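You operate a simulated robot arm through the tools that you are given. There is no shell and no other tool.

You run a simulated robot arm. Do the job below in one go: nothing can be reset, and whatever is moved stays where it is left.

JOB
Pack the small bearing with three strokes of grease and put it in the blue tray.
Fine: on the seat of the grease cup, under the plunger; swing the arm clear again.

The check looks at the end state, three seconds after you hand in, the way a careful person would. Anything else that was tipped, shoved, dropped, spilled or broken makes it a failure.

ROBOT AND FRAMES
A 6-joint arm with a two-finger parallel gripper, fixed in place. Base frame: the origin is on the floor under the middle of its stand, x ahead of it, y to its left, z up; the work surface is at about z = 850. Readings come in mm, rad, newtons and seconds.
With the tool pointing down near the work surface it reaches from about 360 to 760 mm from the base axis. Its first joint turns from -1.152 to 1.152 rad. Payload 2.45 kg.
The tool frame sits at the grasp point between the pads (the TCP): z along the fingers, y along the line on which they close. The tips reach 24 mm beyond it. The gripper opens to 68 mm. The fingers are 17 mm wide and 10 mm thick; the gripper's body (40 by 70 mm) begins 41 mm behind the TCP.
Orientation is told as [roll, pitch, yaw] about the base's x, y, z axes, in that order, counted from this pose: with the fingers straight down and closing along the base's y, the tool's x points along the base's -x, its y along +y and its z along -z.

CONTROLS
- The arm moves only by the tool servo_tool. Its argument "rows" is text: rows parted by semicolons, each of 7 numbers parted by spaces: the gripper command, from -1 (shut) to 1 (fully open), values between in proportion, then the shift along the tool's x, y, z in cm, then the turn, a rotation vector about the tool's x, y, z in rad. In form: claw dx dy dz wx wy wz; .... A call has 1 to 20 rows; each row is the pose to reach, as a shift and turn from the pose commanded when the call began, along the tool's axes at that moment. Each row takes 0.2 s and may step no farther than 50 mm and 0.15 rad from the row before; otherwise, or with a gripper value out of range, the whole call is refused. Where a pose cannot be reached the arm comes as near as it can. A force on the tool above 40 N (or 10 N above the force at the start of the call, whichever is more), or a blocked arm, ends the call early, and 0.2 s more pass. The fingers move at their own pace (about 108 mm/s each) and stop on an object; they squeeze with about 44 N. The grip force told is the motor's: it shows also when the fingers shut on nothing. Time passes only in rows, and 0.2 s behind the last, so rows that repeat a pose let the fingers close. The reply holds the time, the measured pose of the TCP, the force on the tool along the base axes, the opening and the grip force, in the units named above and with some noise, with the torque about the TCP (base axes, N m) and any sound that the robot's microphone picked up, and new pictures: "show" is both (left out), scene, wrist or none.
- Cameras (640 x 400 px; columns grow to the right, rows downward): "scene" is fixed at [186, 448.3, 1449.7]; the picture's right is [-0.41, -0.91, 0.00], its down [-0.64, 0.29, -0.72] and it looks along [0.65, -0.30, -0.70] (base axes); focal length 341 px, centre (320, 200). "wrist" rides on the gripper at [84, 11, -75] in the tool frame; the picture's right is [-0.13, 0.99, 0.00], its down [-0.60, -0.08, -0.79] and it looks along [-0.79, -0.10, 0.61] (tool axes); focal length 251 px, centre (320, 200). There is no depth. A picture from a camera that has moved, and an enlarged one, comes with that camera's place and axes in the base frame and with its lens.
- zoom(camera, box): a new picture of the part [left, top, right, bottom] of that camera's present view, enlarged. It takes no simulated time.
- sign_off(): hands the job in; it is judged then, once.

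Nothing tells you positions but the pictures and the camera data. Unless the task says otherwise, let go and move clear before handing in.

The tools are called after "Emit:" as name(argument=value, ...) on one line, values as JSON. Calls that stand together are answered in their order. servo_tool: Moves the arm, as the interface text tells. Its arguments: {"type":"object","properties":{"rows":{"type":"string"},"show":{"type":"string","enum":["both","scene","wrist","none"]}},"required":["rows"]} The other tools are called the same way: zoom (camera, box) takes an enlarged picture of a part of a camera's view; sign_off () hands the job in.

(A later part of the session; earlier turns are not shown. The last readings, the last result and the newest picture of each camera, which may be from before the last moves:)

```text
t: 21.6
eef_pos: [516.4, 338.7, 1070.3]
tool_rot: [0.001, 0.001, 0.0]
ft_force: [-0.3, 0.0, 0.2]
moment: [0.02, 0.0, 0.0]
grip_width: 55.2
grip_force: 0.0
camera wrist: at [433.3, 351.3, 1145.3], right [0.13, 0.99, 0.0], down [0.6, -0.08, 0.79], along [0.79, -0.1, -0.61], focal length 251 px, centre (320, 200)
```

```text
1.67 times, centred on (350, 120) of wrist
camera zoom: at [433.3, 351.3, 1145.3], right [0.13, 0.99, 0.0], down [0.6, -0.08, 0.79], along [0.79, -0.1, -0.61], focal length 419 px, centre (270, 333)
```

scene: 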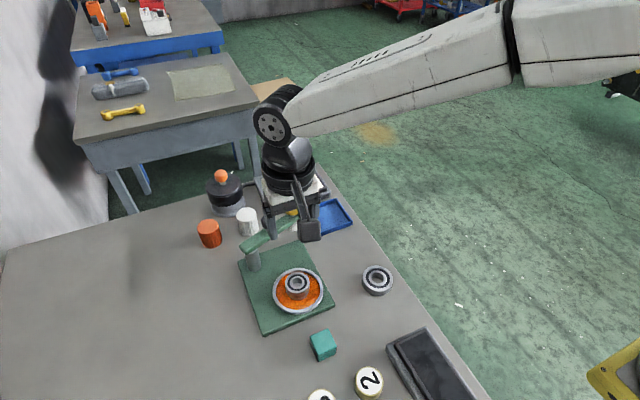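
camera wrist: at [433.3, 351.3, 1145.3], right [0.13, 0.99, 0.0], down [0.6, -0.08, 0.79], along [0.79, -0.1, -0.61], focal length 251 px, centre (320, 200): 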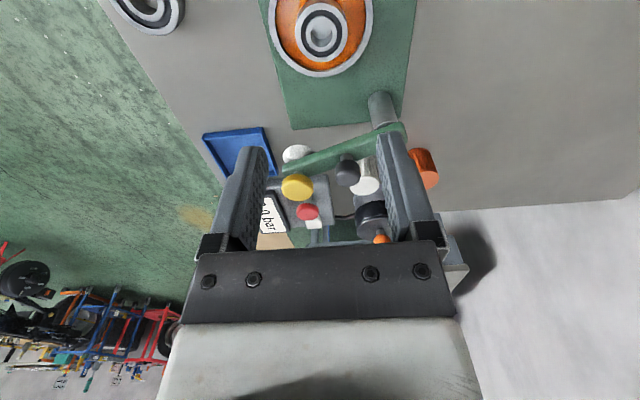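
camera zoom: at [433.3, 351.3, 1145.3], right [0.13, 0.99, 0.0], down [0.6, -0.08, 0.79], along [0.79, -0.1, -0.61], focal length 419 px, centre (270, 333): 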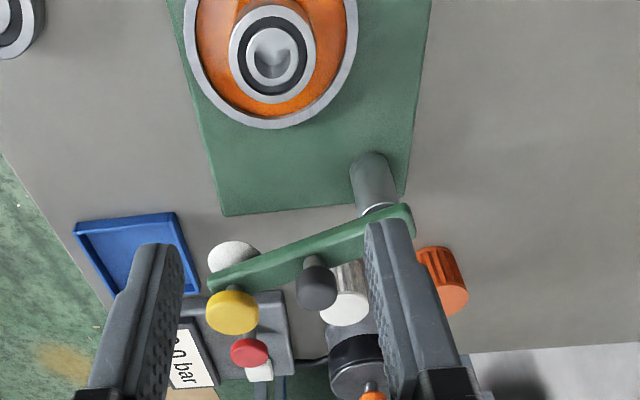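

The bearing is sitting squarely on the seat. Before touching the swing arm I'll move closer to its dark handle knob to measure the heights.

Emit:
servo_tool(rows="0.62 -1 0.5 1.5 0 0 0;0.62 -2 1 3 0 0 0;0.62 -3 1.5 4.5 0 0 0;0.62 -3.75 1.6 6 0 0 0;0.62 -3.75 1.6 6.5 0 0 0;0.62 -3.75 1.6 6.5 0 0 0", show="both")

Emit:
zoom(camera="wrist", box=[220, 80, 440, 250])

Emit:
zoom(camera="scene", box=[230, 180, 330, 290])

```text
t: 23.0
eef_pos: [555.0, 356.2, 1002.5]
tool_rot: [0.001, 0.0, 0.0]
ft_force: [0.6, -0.1, -0.1]
moment: [0.0, 0.01, -0.02]
grip_width: 55.2
grip_force: 0.0
camera wrist: at [470.6, 368.2, 1078.0], right [0.13, 0.99, 0.0], down [0.6, -0.08, 0.79], along [0.79, -0.1, -0.61], focal length 251 px, centre (320, 200)
```

scene: 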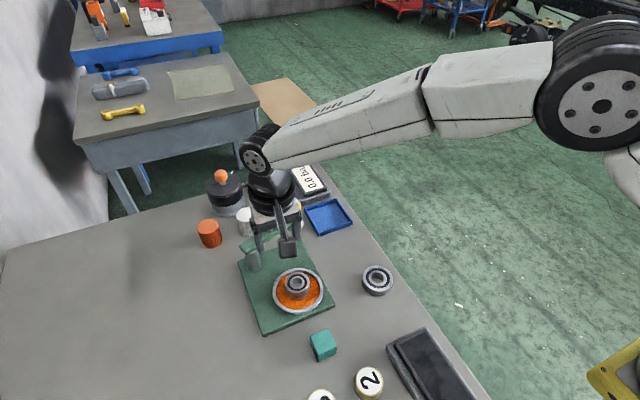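
wrist: 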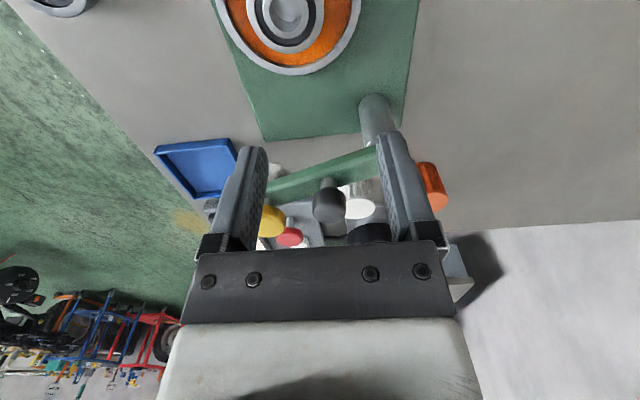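

```text
2.35 times, centred on (330, 165) of wrist
camera zoom: at [470.6, 368.2, 1078.0], right [0.13, 0.99, 0.0], down [0.6, -0.08, 0.79], along [0.79, -0.1, -0.61], focal length 592 px, centre (296, 282)
```

zoom: 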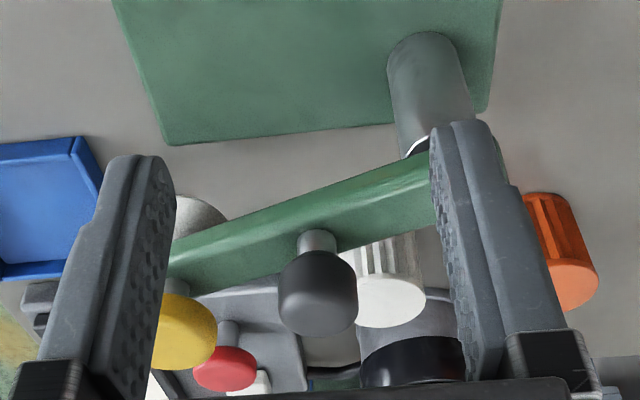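

```text
3.64 times, centred on (280, 235) of scene
camera zoom: at [186.0, 448.3, 1449.7], right [-0.41, -0.91, 0.0], down [-0.64, 0.29, -0.72], along [0.65, -0.3, -0.7], focal length 1240 px, centre (466, 73)
```

zoom: 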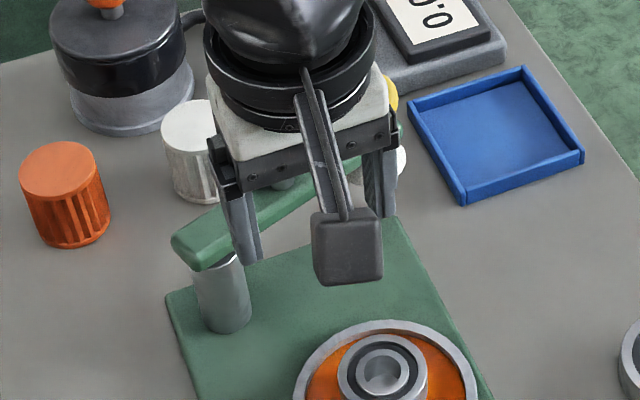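

The dark handle is about 26 mm wide at roughly (623, 356), with its cap around z 958–975 and the bar top near z 945. I plan to cage it loosely with the fingers on either side across the bar and guide it round the post, so no side load goes into the stand. First I'll raise and turn the gripper about 105°.

Emit:
servo_tool(rows="0.18 0 0 -2 0 0 -0.14;0.18 0 0 -4 0 0 -0.28;0.18 0 0 -5 0 0 -0.42;0.18 0 0 -5 0 0 -0.56;0.18 0 0 -5 0 0 -0.7;0.18 0 0 -5 0 0 -0.84;0.18 0 0 -5 0 0 -0.98;0.18 0 0 -5 0 0 -1.12;0.18 0 0 -5 0 0 -1.26;0.18 0 0 -5 0 0 -1.4;0.18 0 0 -5 0 0 -1.54;0.18 0 0 -5 0 0 -1.68;0.18 0 0 -5 0 0 -1.82;0.18 0 0 -5 0 0 -1.82", show="both")

```text
t: 26.0
eef_pos: [556.2, 355.7, 1053.5]
tool_rot: [0.0, -0.001, 1.821]
ft_force: [-0.3, 1.0, -0.1]
moment: [0.05, -0.02, 0.0]
grip_width: 40.4
grip_force: 0.1
camera wrist: at [566.4, 273.5, 1129.0], right [-0.99, -0.12, 0.0], down [-0.07, 0.6, 0.79], along [-0.1, 0.79, -0.61], focal length 251 px, centre (320, 200)
```

scene: 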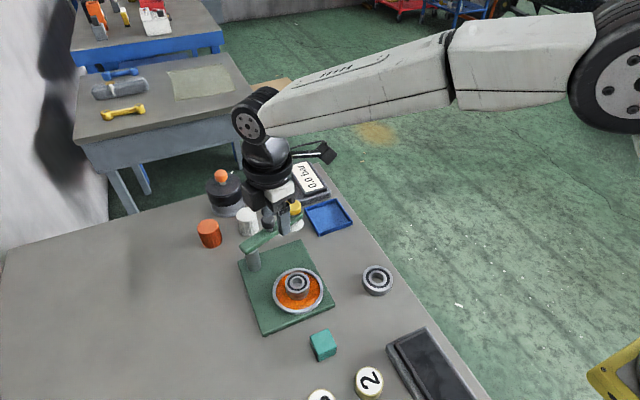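
wrist: 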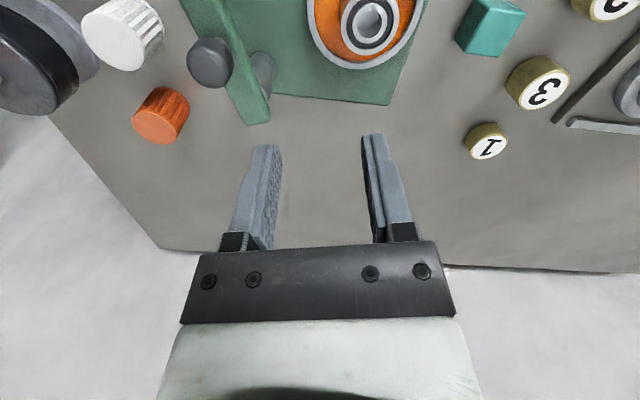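

The turn reached fully, and this gives me a view of the arm from another side. I'll zoom in to pin down the knob and the pivot.

Emit:
zoom(camera="wrist", box=[160, 0, 320, 130])

Emit:
zoom(camera="scene", box=[230, 180, 330, 290])

```text
3.08 times, centred on (240, 65) of wrist
camera zoom: at [566.4, 273.5, 1129.0], right [-0.99, -0.12, 0.0], down [-0.07, 0.6, 0.79], along [-0.1, 0.79, -0.61], focal length 774 px, centre (566, 615)
```

zoom: 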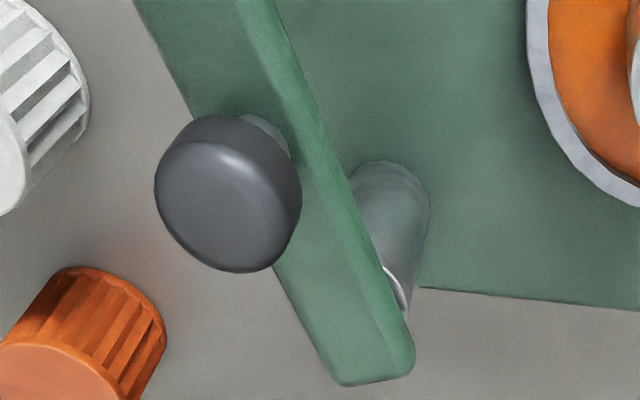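

```text
3.64 times, centred on (280, 235) of scene
camera zoom: at [186.0, 448.3, 1449.7], right [-0.41, -0.91, 0.0], down [-0.64, 0.29, -0.72], along [0.65, -0.3, -0.7], focal length 1240 px, centre (466, 73)
```

zoom: 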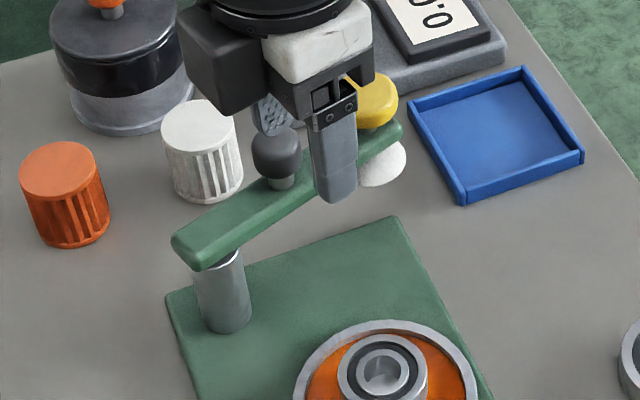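

The knob is at about (624, 355), the pivot at about (611, 401), and the arm points at about -74°. The seat lies at -147°, so the swing is about 72° clockwise. I'll move the gripper over the knob first.

Emit:
servo_tool(rows="0.18 0.5 -1.7 0.5 0 0 0;0.18 1 -3.4 1 0 0 0;0.18 1.5 -5.1 1.6 0 0 0;0.18 1.87 -6.64 2.3 0 0 0;0.18 1.87 -6.64 2.3 0 0 0", show="both")

Emit:
zoom(camera="wrist", box=[220, 60, 420, 260])

Emit:
zoom(camera="scene", box=[230, 160, 330, 270])

```text
t: 27.2
eef_pos: [626.4, 354.1, 1030.8]
tool_rot: [0.0, -0.002, 1.818]
ft_force: [0.0, 0.5, -0.2]
moment: [0.0, 0.01, 0.0]
grip_width: 39.8
grip_force: 0.0
camera wrist: at [636.6, 270.6, 1105.6], right [-0.99, -0.12, 0.0], down [-0.07, 0.6, 0.79], along [-0.09, 0.79, -0.61], focal length 251 px, centre (320, 200)
```

scene: 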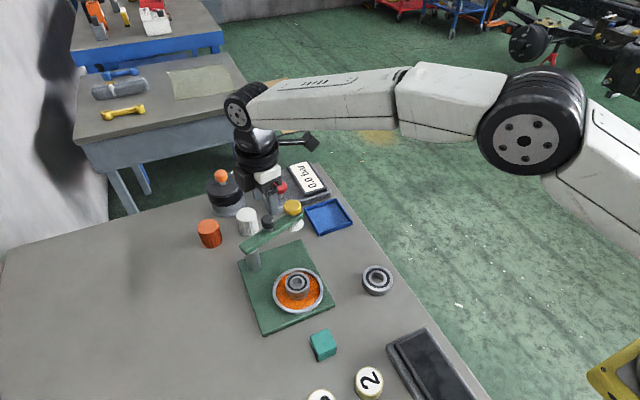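
wrist: 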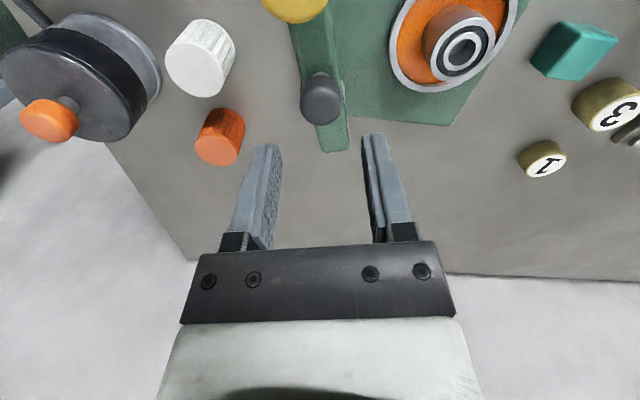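

```text
2.00 times, centred on (320, 160) of wrist
camera zoom: at [636.6, 270.6, 1105.6], right [-0.99, -0.12, 0.0], down [-0.07, 0.6, 0.79], along [-0.09, 0.79, -0.61], focal length 503 px, centre (320, 280)
```

zoom: 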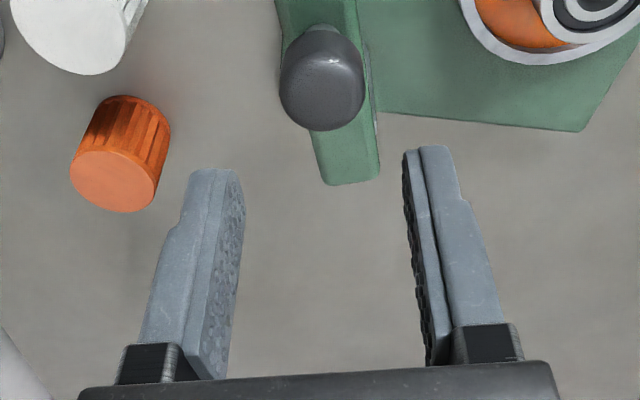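

```text
3.64 times, centred on (280, 215) of scene
camera zoom: at [186.0, 448.3, 1449.7], right [-0.41, -0.91, 0.0], down [-0.64, 0.29, -0.72], along [0.65, -0.3, -0.7], focal length 1240 px, centre (466, 146)
```

zoom: 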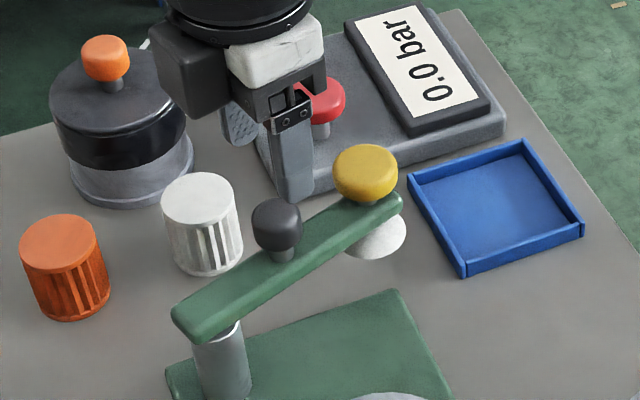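

The knob is centred between the fingers. I'll descend around it with the fingers straddling the bar, then narrow to a loose cage.

Emit:
servo_tool(rows="0.18 -0.15 0 2 0 0 0;0.18 -0.2 0 4 0 0 0;0.18 -0.2 0 5.2 0 0 0;0.18 -0.2 0 6.1 0 0 0;0.18 -0.2 0 6.1 0 0 0", show="both")

Emit:
zoom(camera="wrist", box=[220, 60, 420, 260])

Emit:
zoom(camera="scene", box=[230, 160, 330, 270])

```text
t: 28.4
eef_pos: [625.8, 356.3, 969.7]
tool_rot: [0.0, -0.001, 1.821]
ft_force: [-0.5, -0.2, 0.7]
moment: [-0.04, 0.02, 0.0]
grip_width: 40.1
grip_force: 0.1
camera wrist: at [636.2, 273.3, 1045.0], right [-0.99, -0.12, 0.0], down [-0.07, 0.6, 0.79], along [-0.09, 0.79, -0.61], focal length 251 px, centre (320, 200)
```

scene: 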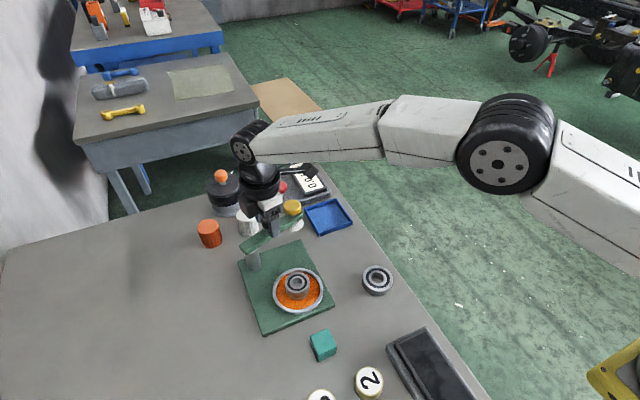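
wrist: 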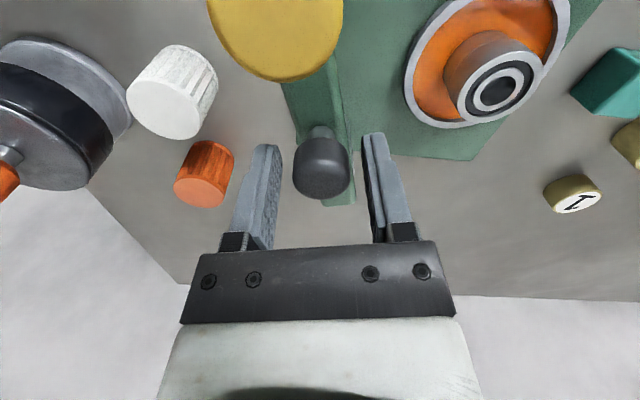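

```text
2.00 times, centred on (320, 160) of wrist
camera zoom: at [636.2, 273.3, 1045.0], right [-0.99, -0.12, 0.0], down [-0.07, 0.6, 0.79], along [-0.09, 0.79, -0.61], focal length 503 px, centre (320, 280)
```

zoom: 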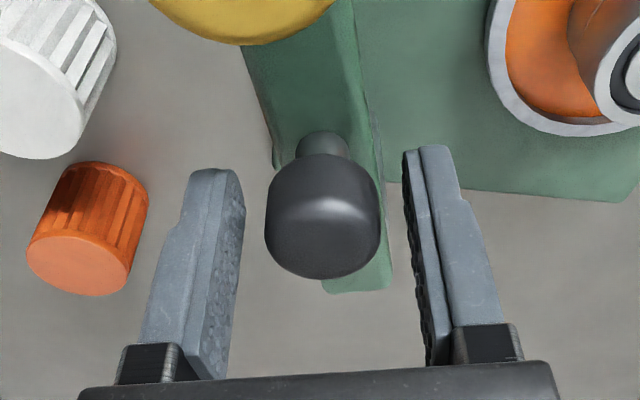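

```text
3.64 times, centred on (280, 215) of scene
camera zoom: at [186.0, 448.3, 1449.7], right [-0.41, -0.91, 0.0], down [-0.64, 0.29, -0.72], along [0.65, -0.3, -0.7], focal length 1240 px, centre (466, 146)
```

zoom: 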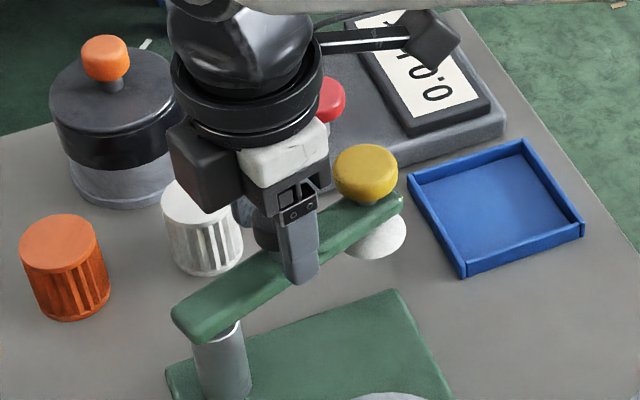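

The knob sits well between the fingers. I'll narrow to a loose cage of about 31 mm and swing the first half slowly, turning the gripper along with the arm.

Emit:
servo_tool(rows="-0.09 0 0 0 0 0 0;-0.09 0 0 0 0 0 0;-0.09 -0.024 0.479 0 0 0 0.1;-0.09 -0.096 0.954 0 0 0 0.2;-0.09 -0.214 1.418 0 0 0 0.3;-0.09 -0.379 1.869 0 0 0 0.4;-0.09 -0.588 2.301 0 0 0 0.5;-0.09 -0.838 2.71 0 0 0 0.6;-0.09 -0.838 2.71 0 0 0 0.6", show="both")

Emit:
zoom(camera="wrist", box=[220, 60, 420, 260])

Emit:
zoom(camera="scene", box=[230, 180, 350, 320])

```text
t: 30.4
eef_pos: [595.3, 359.0, 969.4]
tool_rot: [0.0, -0.002, 1.218]
ft_force: [-0.2, -0.7, 0.0]
moment: [0.0, 0.03, 0.02]
grip_width: 31.2
grip_force: 0.0
camera wrist: at [556.2, 284.2, 1044.3], right [-0.89, 0.46, 0.0], down [0.28, 0.54, 0.79], along [0.37, 0.7, -0.61], focal length 251 px, centre (320, 200)
```

scene: 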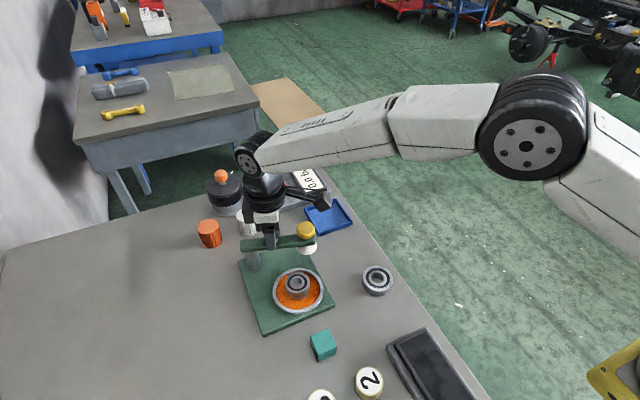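
wrist: 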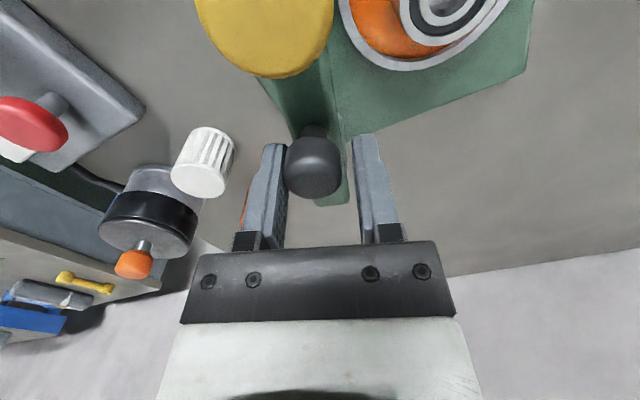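

```text
2.00 times, centred on (320, 160) of wrist
camera zoom: at [556.2, 284.2, 1044.3], right [-0.89, 0.46, 0.0], down [0.28, 0.54, 0.79], along [0.37, 0.7, -0.61], focal length 503 px, centre (320, 280)
```

zoom: 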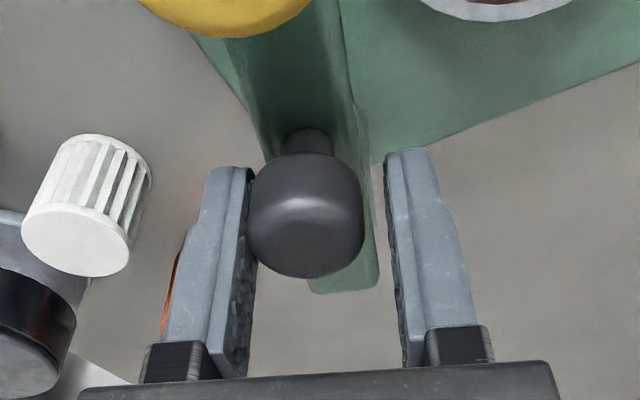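

```text
2.86 times, centred on (290, 250) of scene
camera zoom: at [186.0, 448.3, 1449.7], right [-0.41, -0.91, 0.0], down [-0.64, 0.29, -0.72], along [0.65, -0.3, -0.7], focal length 974 px, centre (406, 57)
```

zoom: 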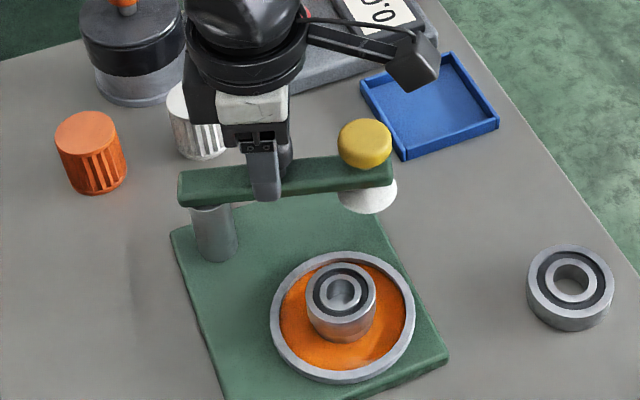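

The arm swings freely. Before the rest of the swing I'll check that the plunger's underside clears the top of the bearing.

Emit:
zoom(camera="scene", box=[280, 215, 330, 260])

Emit:
zoom(camera="scene", box=[265, 255, 335, 320])

```text
8.89 times, centred on (305, 238) of scene
camera zoom: at [186.0, 448.3, 1449.7], right [-0.41, -0.91, 0.0], down [-0.64, 0.29, -0.72], along [0.65, -0.3, -0.7], focal length 3032 px, centre (453, -133)
```

zoom: 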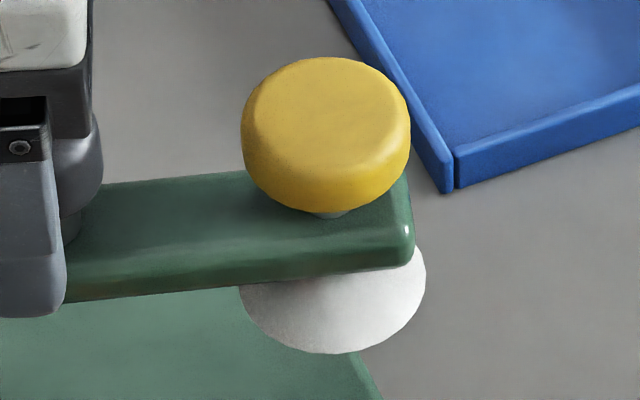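

```text
6.15 times, centred on (300, 288) of scene
camera zoom: at [186.0, 448.3, 1449.7], right [-0.41, -0.91, 0.0], down [-0.64, 0.29, -0.72], along [0.65, -0.3, -0.7], focal length 2099 px, centre (443, -338)
```

zoom: 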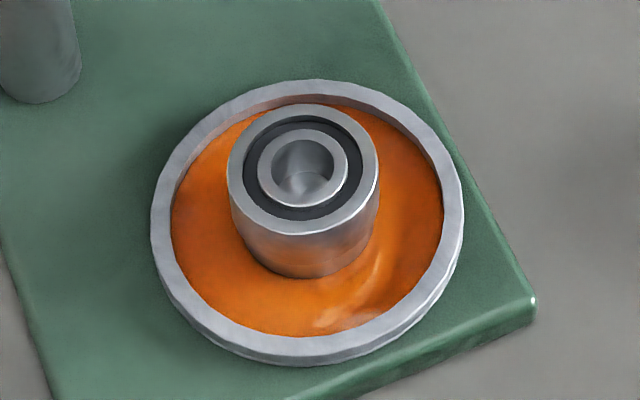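

The plunger's underside is at about z = 920, about 20 mm above the bearing top at 897, and its radius of about 108 mm matches the seat. I'll continue the swing to just short of the seat.

Emit:
servo_tool(rows="-0.09 -0.01 0.479 0 0 0 0.1;-0.09 -0.06 0.954 0 0 0 0.2;-0.09 -0.16 1.418 0 0 0 0.3;-0.09 -0.31 1.869 0 0 0 0.4;-0.09 -0.5 2.301 0 0 0 0.5;-0.09 -0.5 2.301 0 0 0 0.5", show="both")

Emit:
zoom(camera="wrist", box=[200, 0, 440, 240])

Emit:
zoom(camera="scene", box=[240, 210, 350, 320])

```text
t: 31.8
eef_pos: [575.3, 370.1, 969.3]
tool_rot: [0.001, -0.001, 0.719]
ft_force: [-0.2, -0.4, -0.4]
moment: [0.01, 0.01, 0.02]
grip_width: 31.1
grip_force: 0.8
camera wrist: at [505.7, 324.1, 1045.2], right [-0.56, 0.83, 0.0], down [0.51, 0.34, 0.79], along [0.66, 0.44, -0.61], focal length 251 px, centre (320, 200)
```

scene: 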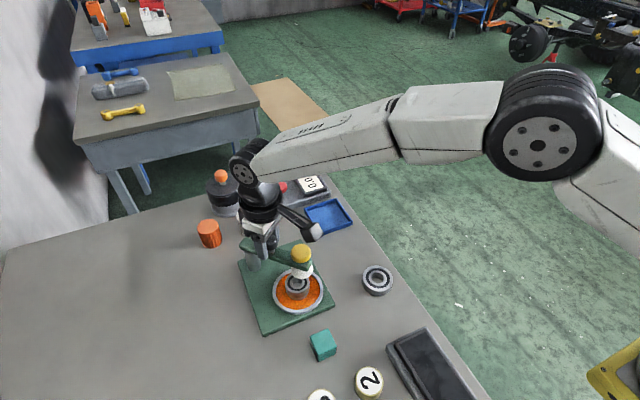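
wrist: 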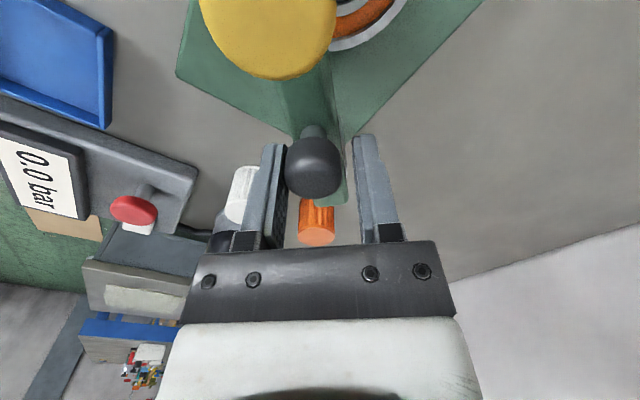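

```text
1.67 times, centred on (320, 120) of wrist
camera zoom: at [505.7, 324.1, 1045.2], right [-0.56, 0.83, 0.0], down [0.51, 0.34, 0.79], along [0.66, 0.44, -0.61], focal length 419 px, centre (320, 333)
```

zoom: 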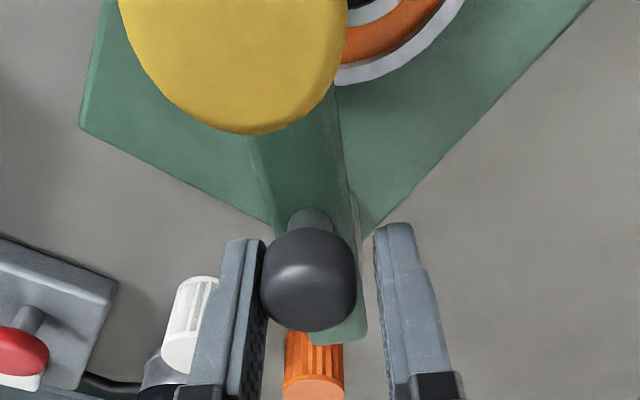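

```text
3.64 times, centred on (295, 265) of scene
camera zoom: at [186.0, 448.3, 1449.7], right [-0.41, -0.91, 0.0], down [-0.64, 0.29, -0.72], along [0.65, -0.3, -0.7], focal length 1240 px, centre (411, -36)
```

zoom: 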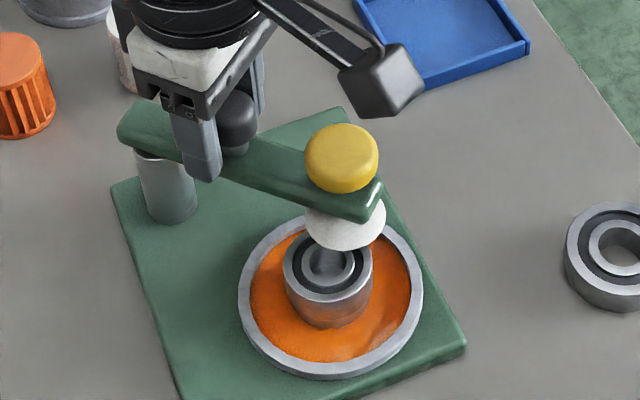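

The plunger is about 7° short of the seat. I'll nudge it the rest of the way and check.

Emit:
servo_tool(rows="-0.09 -0.01 0.3 0 0 0 0.06;-0.09 -0.02 0.62 0 0 0 0.13;-0.09 -0.02 0.62 0 0 0 0.13", show="both")

Emit:
zoom(camera="scene", box=[240, 210, 350, 320])

Emit:
zoom(camera="wrist", box=[200, 0, 440, 240])

```text
t: 32.6
eef_pos: [571.1, 376.2, 970.2]
tool_rot: [0.003, -0.003, 0.588]
ft_force: [0.0, -0.8, 0.4]
moment: [0.0, -0.01, -0.02]
grip_width: 30.6
grip_force: 0.1
camera wrist: at [495.3, 339.0, 1045.7], right [-0.44, 0.9, 0.0], down [0.55, 0.27, 0.79], along [0.71, 0.35, -0.61], focal length 251 px, centre (320, 200)
```

scene: 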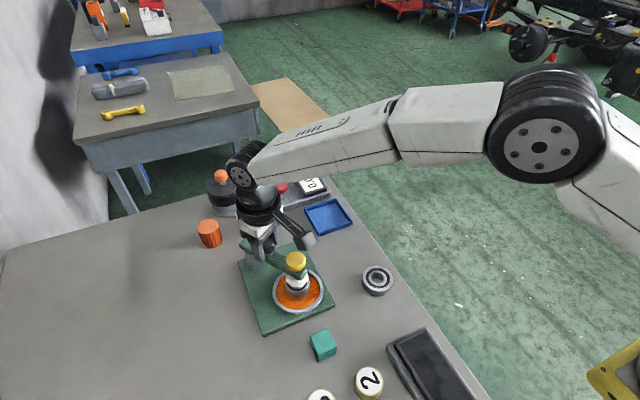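
wrist: 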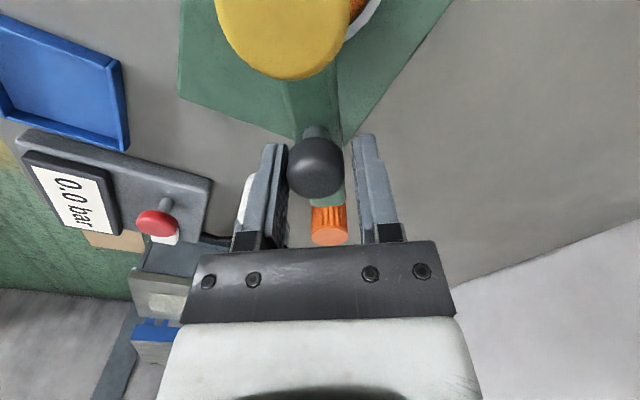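

```text
3.64 times, centred on (295, 265) of scene
camera zoom: at [186.0, 448.3, 1449.7], right [-0.41, -0.91, 0.0], down [-0.64, 0.29, -0.72], along [0.65, -0.3, -0.7], focal length 1240 px, centre (411, -36)
```

zoom: 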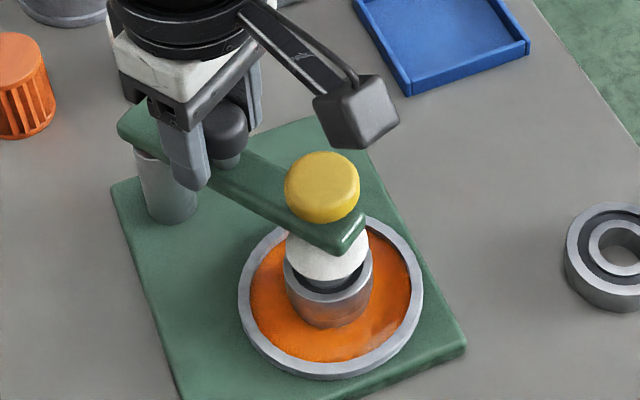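

```text
1.67 times, centred on (320, 120) of wrist
camera zoom: at [495.3, 339.0, 1045.7], right [-0.44, 0.9, 0.0], down [0.55, 0.27, 0.79], along [0.71, 0.35, -0.61], focal length 419 px, centre (320, 333)
```

zoom: 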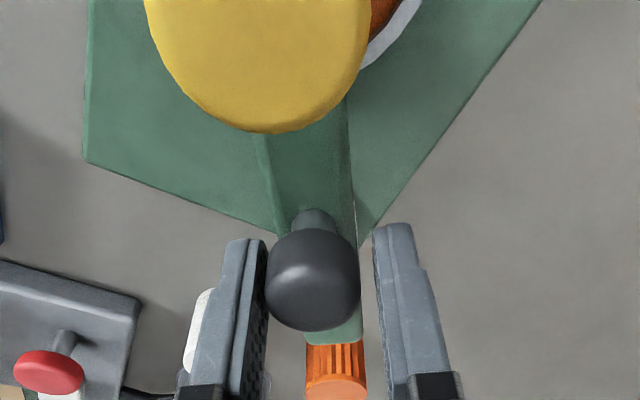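

Emit:
zoom(camera="scene", box=[275, 245, 325, 300])

```text
7.27 times, centred on (300, 272) of scene
camera zoom: at [186.0, 448.3, 1449.7], right [-0.41, -0.91, 0.0], down [-0.64, 0.29, -0.72], along [0.65, -0.3, -0.7], focal length 2480 px, centre (466, -327)
```

zoom: 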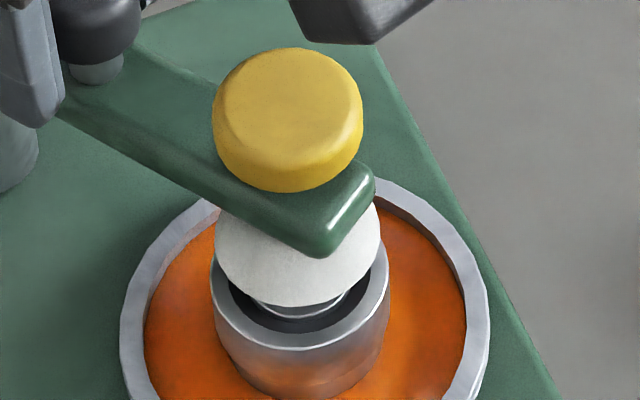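

The plunger now looks aligned over the bearing. I'll open the cage, lift off and check the alignment from another viewpoint before stroking.

Emit:
servo_tool(rows="0.18 0 0 0 0 0 0;0.18 0 0 0 0 0 0;0.18 0 0 -1 0 0 0;0.18 0 0 -4 0 0 0;0.18 0 0 -8 0 0 0;0.18 0 0 -12 0 0 0;0.18 0 0 -12 0 0 0", show="both")

Emit:
zoom(camera="scene", box=[275, 235, 325, 300])

```text
t: 34.2
eef_pos: [569.5, 377.5, 1087.3]
tool_rot: [0.003, 0.0, 0.591]
ft_force: [-0.2, -0.1, 0.3]
moment: [0.0, -0.01, -0.01]
grip_width: 40.2
grip_force: 0.1
camera wrist: at [494.0, 340.6, 1163.1], right [-0.44, 0.9, 0.0], down [0.55, 0.27, 0.79], along [0.71, 0.35, -0.61], focal length 251 px, centre (320, 200)
```

scene: 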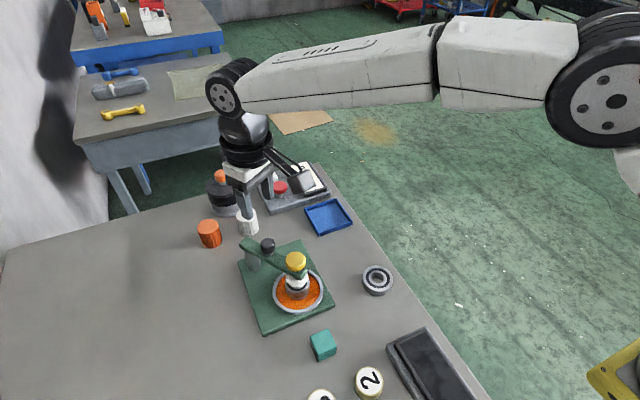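
wrist: 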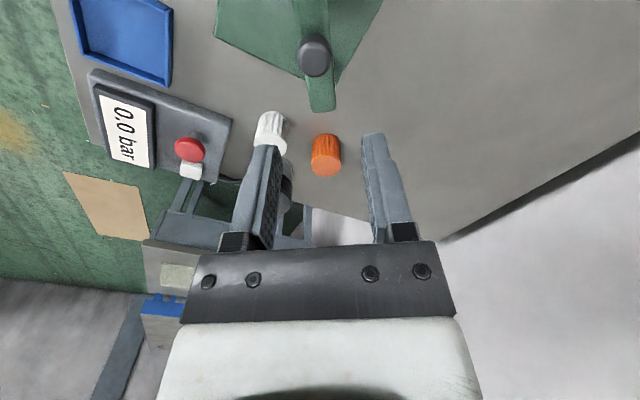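

```text
6.15 times, centred on (300, 268) of scene
camera zoom: at [186.0, 448.3, 1449.7], right [-0.41, -0.91, 0.0], down [-0.64, 0.29, -0.72], along [0.65, -0.3, -0.7], focal length 2099 px, centre (443, -215)
```

zoom: 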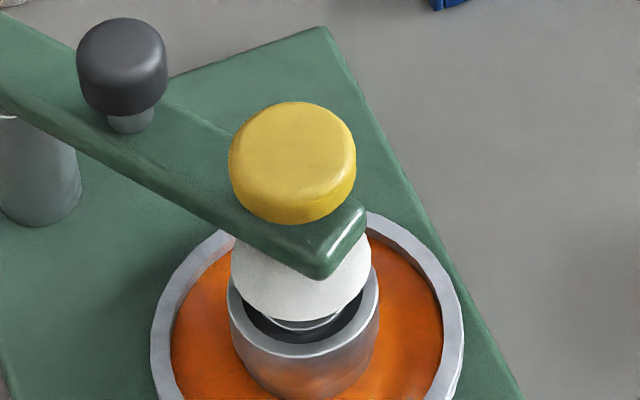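

I'll back the camera off toward the robot at yaw 0 for a straight-on view of the plunger and bearing.

Emit:
servo_tool(rows="0.18 2.245 0.737 0.5 0 0 0.098;0.18 4.49 1.473 1 0 0 0.196;0.18 6.735 2.21 2 0 0 0.294;0.18 8.98 2.947 3 0 0 0.392;0.18 11.225 3.683 4.2 0 0 0.49;0.18 13.47 4.42 5.3 0 0 0.588;0.18 13.47 4.42 5.3 0 0 0.588", show="both")

Emit:
zoom(camera="wrist", box=[240, 80, 400, 240])

Emit:
zoom(camera="scene", box=[275, 235, 325, 300])

```text
t: 35.8
eef_pos: [436.1, 336.6, 1037.1]
tool_rot: [0.002, -0.001, 0.001]
ft_force: [0.0, -0.2, -0.1]
moment: [-0.02, 0.0, 0.02]
grip_width: 40.0
grip_force: 0.1
camera wrist: at [352.2, 347.8, 1112.3], right [0.13, 0.99, 0.0], down [0.6, -0.08, 0.79], along [0.79, -0.1, -0.61], focal length 251 px, centre (320, 200)
```

scene: 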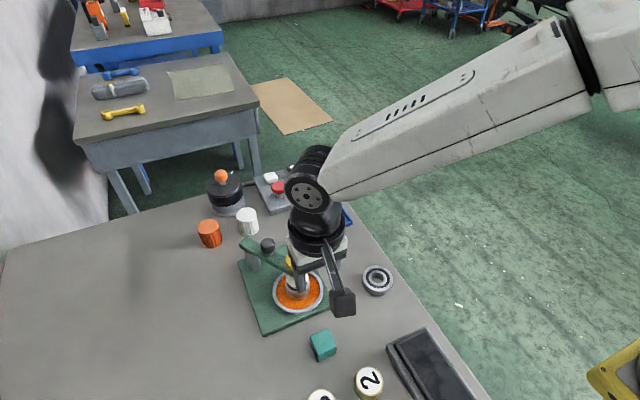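
wrist: 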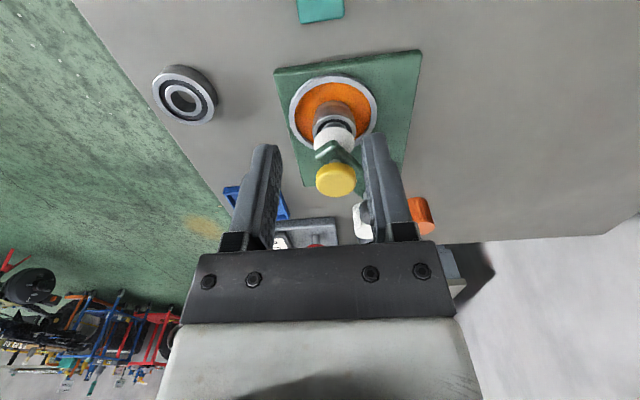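

```text
2.50 times, centred on (320, 160) of wrist
camera zoom: at [352.2, 347.8, 1112.3], right [0.13, 0.99, 0.0], down [0.6, -0.08, 0.79], along [0.79, -0.1, -0.61], focal length 629 px, centre (320, 300)
```

zoom: 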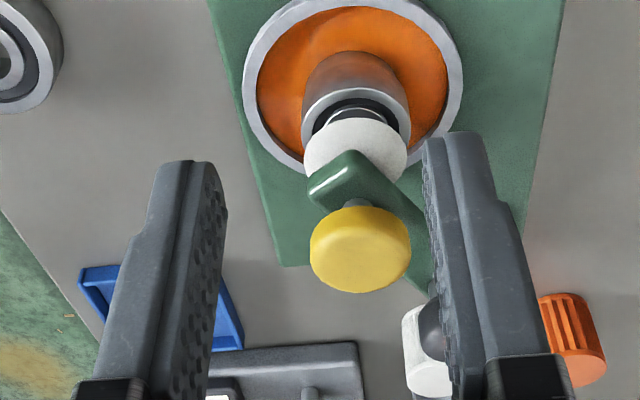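

```text
6.15 times, centred on (300, 268) of scene
camera zoom: at [186.0, 448.3, 1449.7], right [-0.41, -0.91, 0.0], down [-0.64, 0.29, -0.72], along [0.65, -0.3, -0.7], focal length 2099 px, centre (443, -215)
```

zoom: 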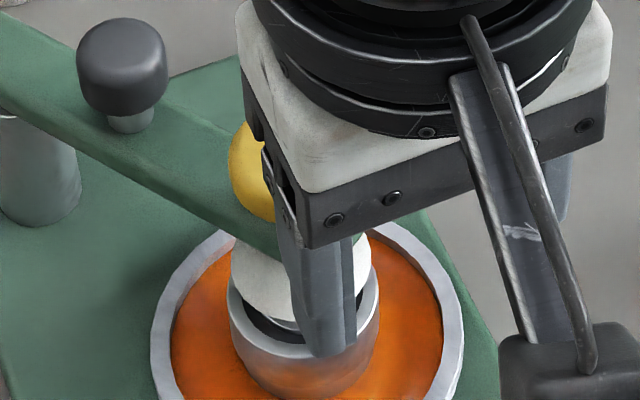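

The plunger is within about 1 mm of the bearing's axis, so alignment is good. I'll close the fingers and move over the yellow plunger knob, still above it.

Emit:
servo_tool(rows="-1 0 0 0 0 0 0;-1 -2.8 0.1 0.5 0 0 0;-1 -5.6 0.2 1 0 0 0;-1 -8.5 0.32 1.5 0 0 0;-1 -8.5 0.32 2 0 0 0;-1 -8.5 0.32 2 0 0 0", show="both")

Emit:
zoom(camera="wrist", box=[240, 40, 400, 240])

Emit:
zoom(camera="scene", box=[265, 215, 335, 300])

```text
t: 37.2
eef_pos: [519.2, 339.6, 1016.3]
tool_rot: [0.001, 0.001, 0.002]
ft_force: [0.5, 0.2, 0.5]
moment: [-0.03, 0.04, -0.01]
grip_width: 0.0
grip_force: 23.7
camera wrist: at [436.0, 351.8, 1091.0], right [0.13, 0.99, 0.0], down [0.6, -0.08, 0.79], along [0.79, -0.1, -0.61], focal length 251 px, centre (320, 200)
```

scene: 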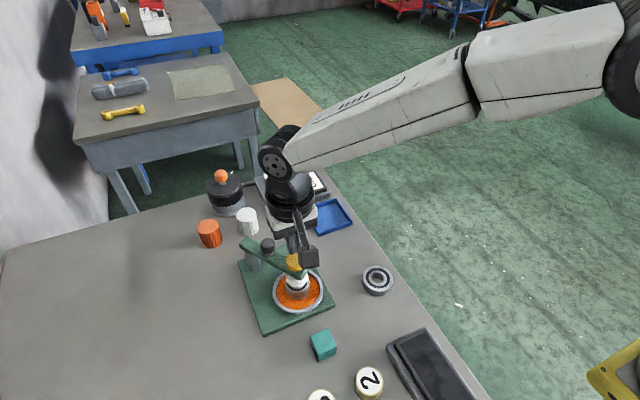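
wrist: 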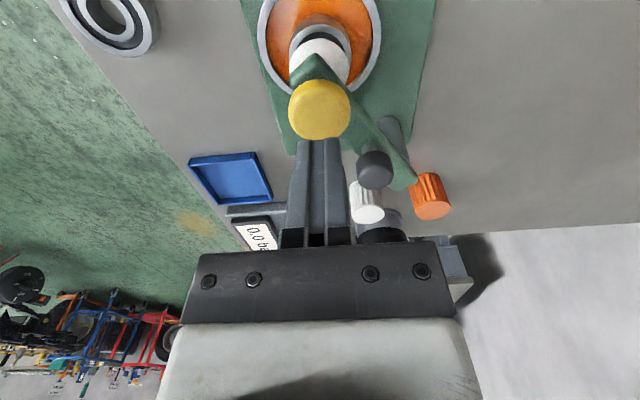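

```text
2.00 times, centred on (320, 140) of wrist
camera zoom: at [436.0, 351.8, 1091.0], right [0.13, 0.99, 0.0], down [0.6, -0.08, 0.79], along [0.79, -0.1, -0.61], focal length 503 px, centre (320, 320)
```

zoom: 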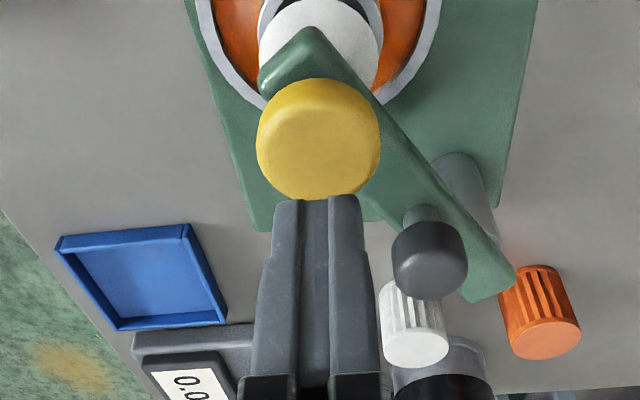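

```text
4.71 times, centred on (300, 258) of scene
camera zoom: at [186.0, 448.3, 1449.7], right [-0.41, -0.91, 0.0], down [-0.64, 0.29, -0.72], along [0.65, -0.3, -0.7], focal length 1605 px, centre (414, -71)
```

zoom: 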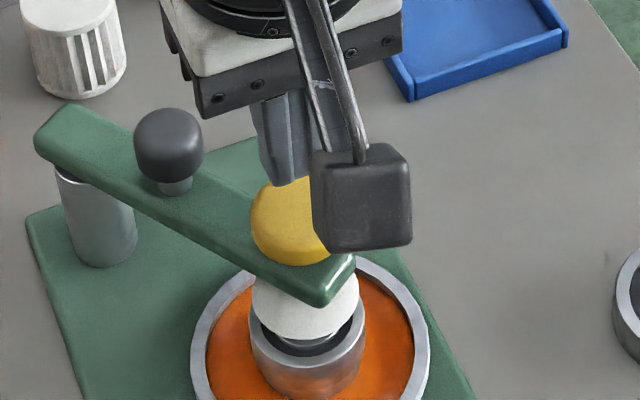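

The closed fingertips are centred over the yellow knob. I'll come down to just above it and then press gently to feel where it gives.

Emit:
servo_tool(rows="-1 0 0 0.8 0 0 0;-1 0 0 1.5 0 0 0;-1 0 0 1.9 0 0 0;-1 0 0 1.9 0 0 0", show="scene")

Emit:
zoom(camera="scene", box=[265, 215, 335, 300])

Emit:
zoom(camera="wrist", box=[240, 40, 400, 240])

```text
t: 38.2
eef_pos: [519.9, 340.4, 997.2]
tool_rot: [0.002, -0.001, 0.0]
ft_force: [-0.2, 0.6, 0.5]
moment: [0.01, 0.0, -0.03]
grip_width: 0.1
grip_force: 23.6
```

scene: 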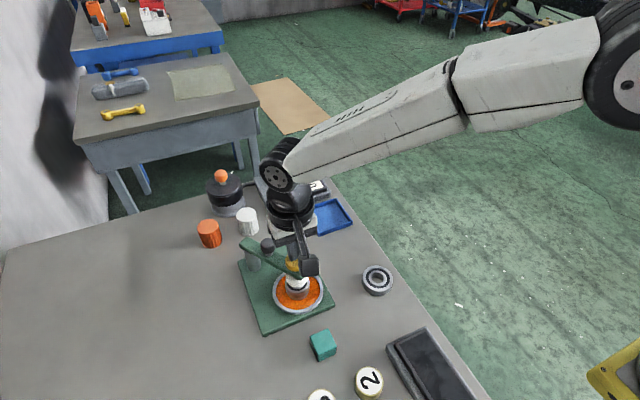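

```text
4.71 times, centred on (300, 258) of scene
camera zoom: at [186.0, 448.3, 1449.7], right [-0.41, -0.91, 0.0], down [-0.64, 0.29, -0.72], along [0.65, -0.3, -0.7], focal length 1605 px, centre (414, -71)
```

zoom: 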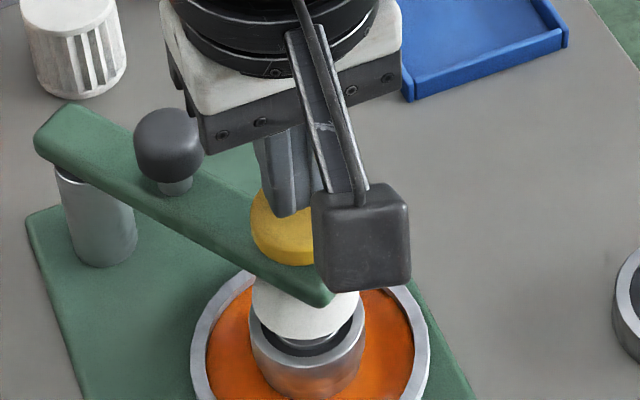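

```text
2.00 times, centred on (320, 140) of wrist
camera zoom: at [436.3, 352.0, 1072.4], right [0.13, 0.99, 0.0], down [0.6, -0.08, 0.79], along [0.79, -0.1, -0.61], focal length 503 px, centre (320, 320)
```

zoom: 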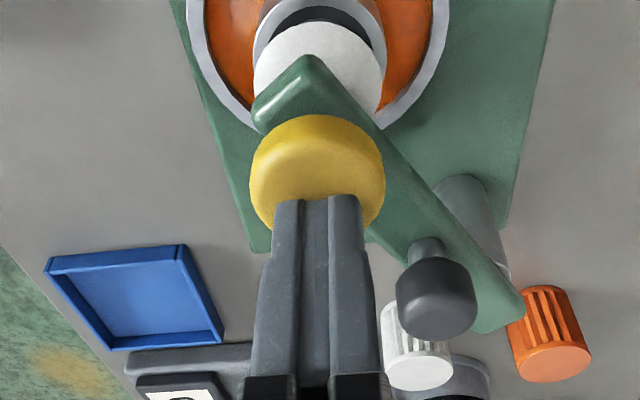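

Emit:
servo_tool(rows="-1 0 0 0.1 0 0 0;-1 0 0 0.2 0 0 0;-1 0 0 0.3 0 0 0;-1 0 0 0.4 0 0 0", show="none")

```text
t: 39.2
eef_pos: [521.3, 339.3, 992.0]
tool_rot: [0.002, 0.0, 0.003]
ft_force: [0.9, 0.4, 0.6]
moment: [-0.01, -0.01, 0.03]
grip_width: 0.0
grip_force: 24.1
```

Emit:
servo_tool(rows="-1 0 0 0.1 0 0 0;-1 0 0 0.2 0 0 0;-1 0 0 0.3 0 0 0", show="none")

Emit:
zoom(camera="scene", box=[265, 215, 335, 300])

Emit:
zoom(camera="wrist", box=[240, 40, 400, 240])

```text
t: 40.0
eef_pos: [520.9, 339.8, 990.2]
tool_rot: [0.002, 0.0, 0.001]
ft_force: [0.6, -0.5, 1.8]
moment: [-0.04, -0.02, -0.02]
grip_width: 0.0
grip_force: 24.0
```

```text
4.71 times, centred on (300, 258) of scene
camera zoom: at [186.0, 448.3, 1449.7], right [-0.41, -0.91, 0.0], down [-0.64, 0.29, -0.72], along [0.65, -0.3, -0.7], focal length 1605 px, centre (414, -71)
```

zoom: 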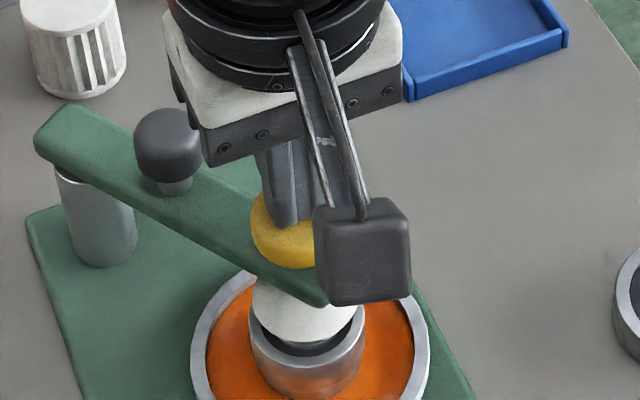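

```text
2.00 times, centred on (320, 140) of wrist
camera zoom: at [436.2, 351.9, 1065.9], right [0.13, 0.99, 0.0], down [0.6, -0.08, 0.79], along [0.79, -0.1, -0.61], focal length 503 px, centre (320, 320)
```

zoom: 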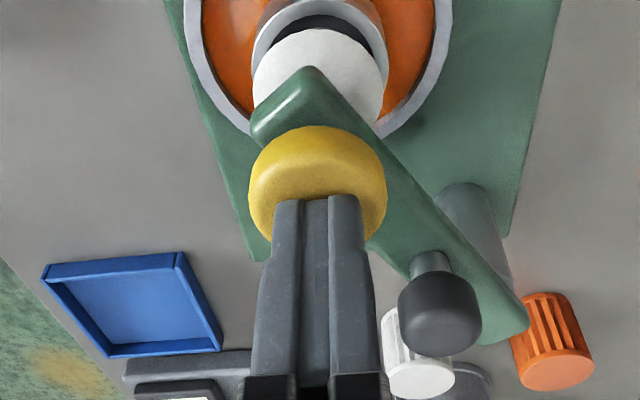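

The fingertips have just touched the knob at a tip height of about 966. I'll press on steadily, watching force and sound.

Emit:
servo_tool(rows="-1 0 0 0.15 0 0 0;-1 0 0 0.3 0 0 0;-1 0 0 0.45 0 0 0;-1 0 0 0.6 0 0 0", show="scene")

Emit:
zoom(camera="scene", box=[265, 215, 335, 300])

```text
t: 41.0
eef_pos: [520.3, 340.9, 982.1]
tool_rot: [0.001, -0.001, 0.001]
ft_force: [0.2, -2.1, 3.7]
moment: [-0.06, 0.01, 0.05]
grip_width: 0.0
grip_force: 23.6
heard: click
```

scene: 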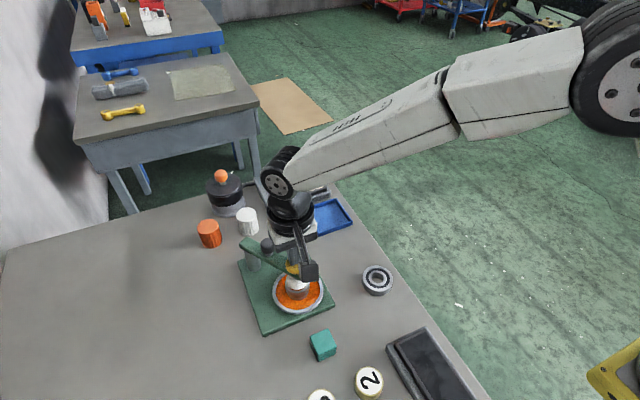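

```text
4.71 times, centred on (300, 258) of scene
camera zoom: at [186.0, 448.2, 1449.7], right [-0.41, -0.91, 0.0], down [-0.64, 0.29, -0.72], along [0.65, -0.3, -0.7], focal length 1605 px, centre (414, -71)
```

zoom: 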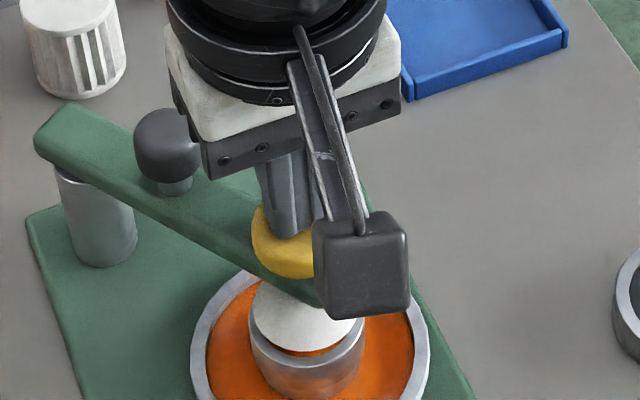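

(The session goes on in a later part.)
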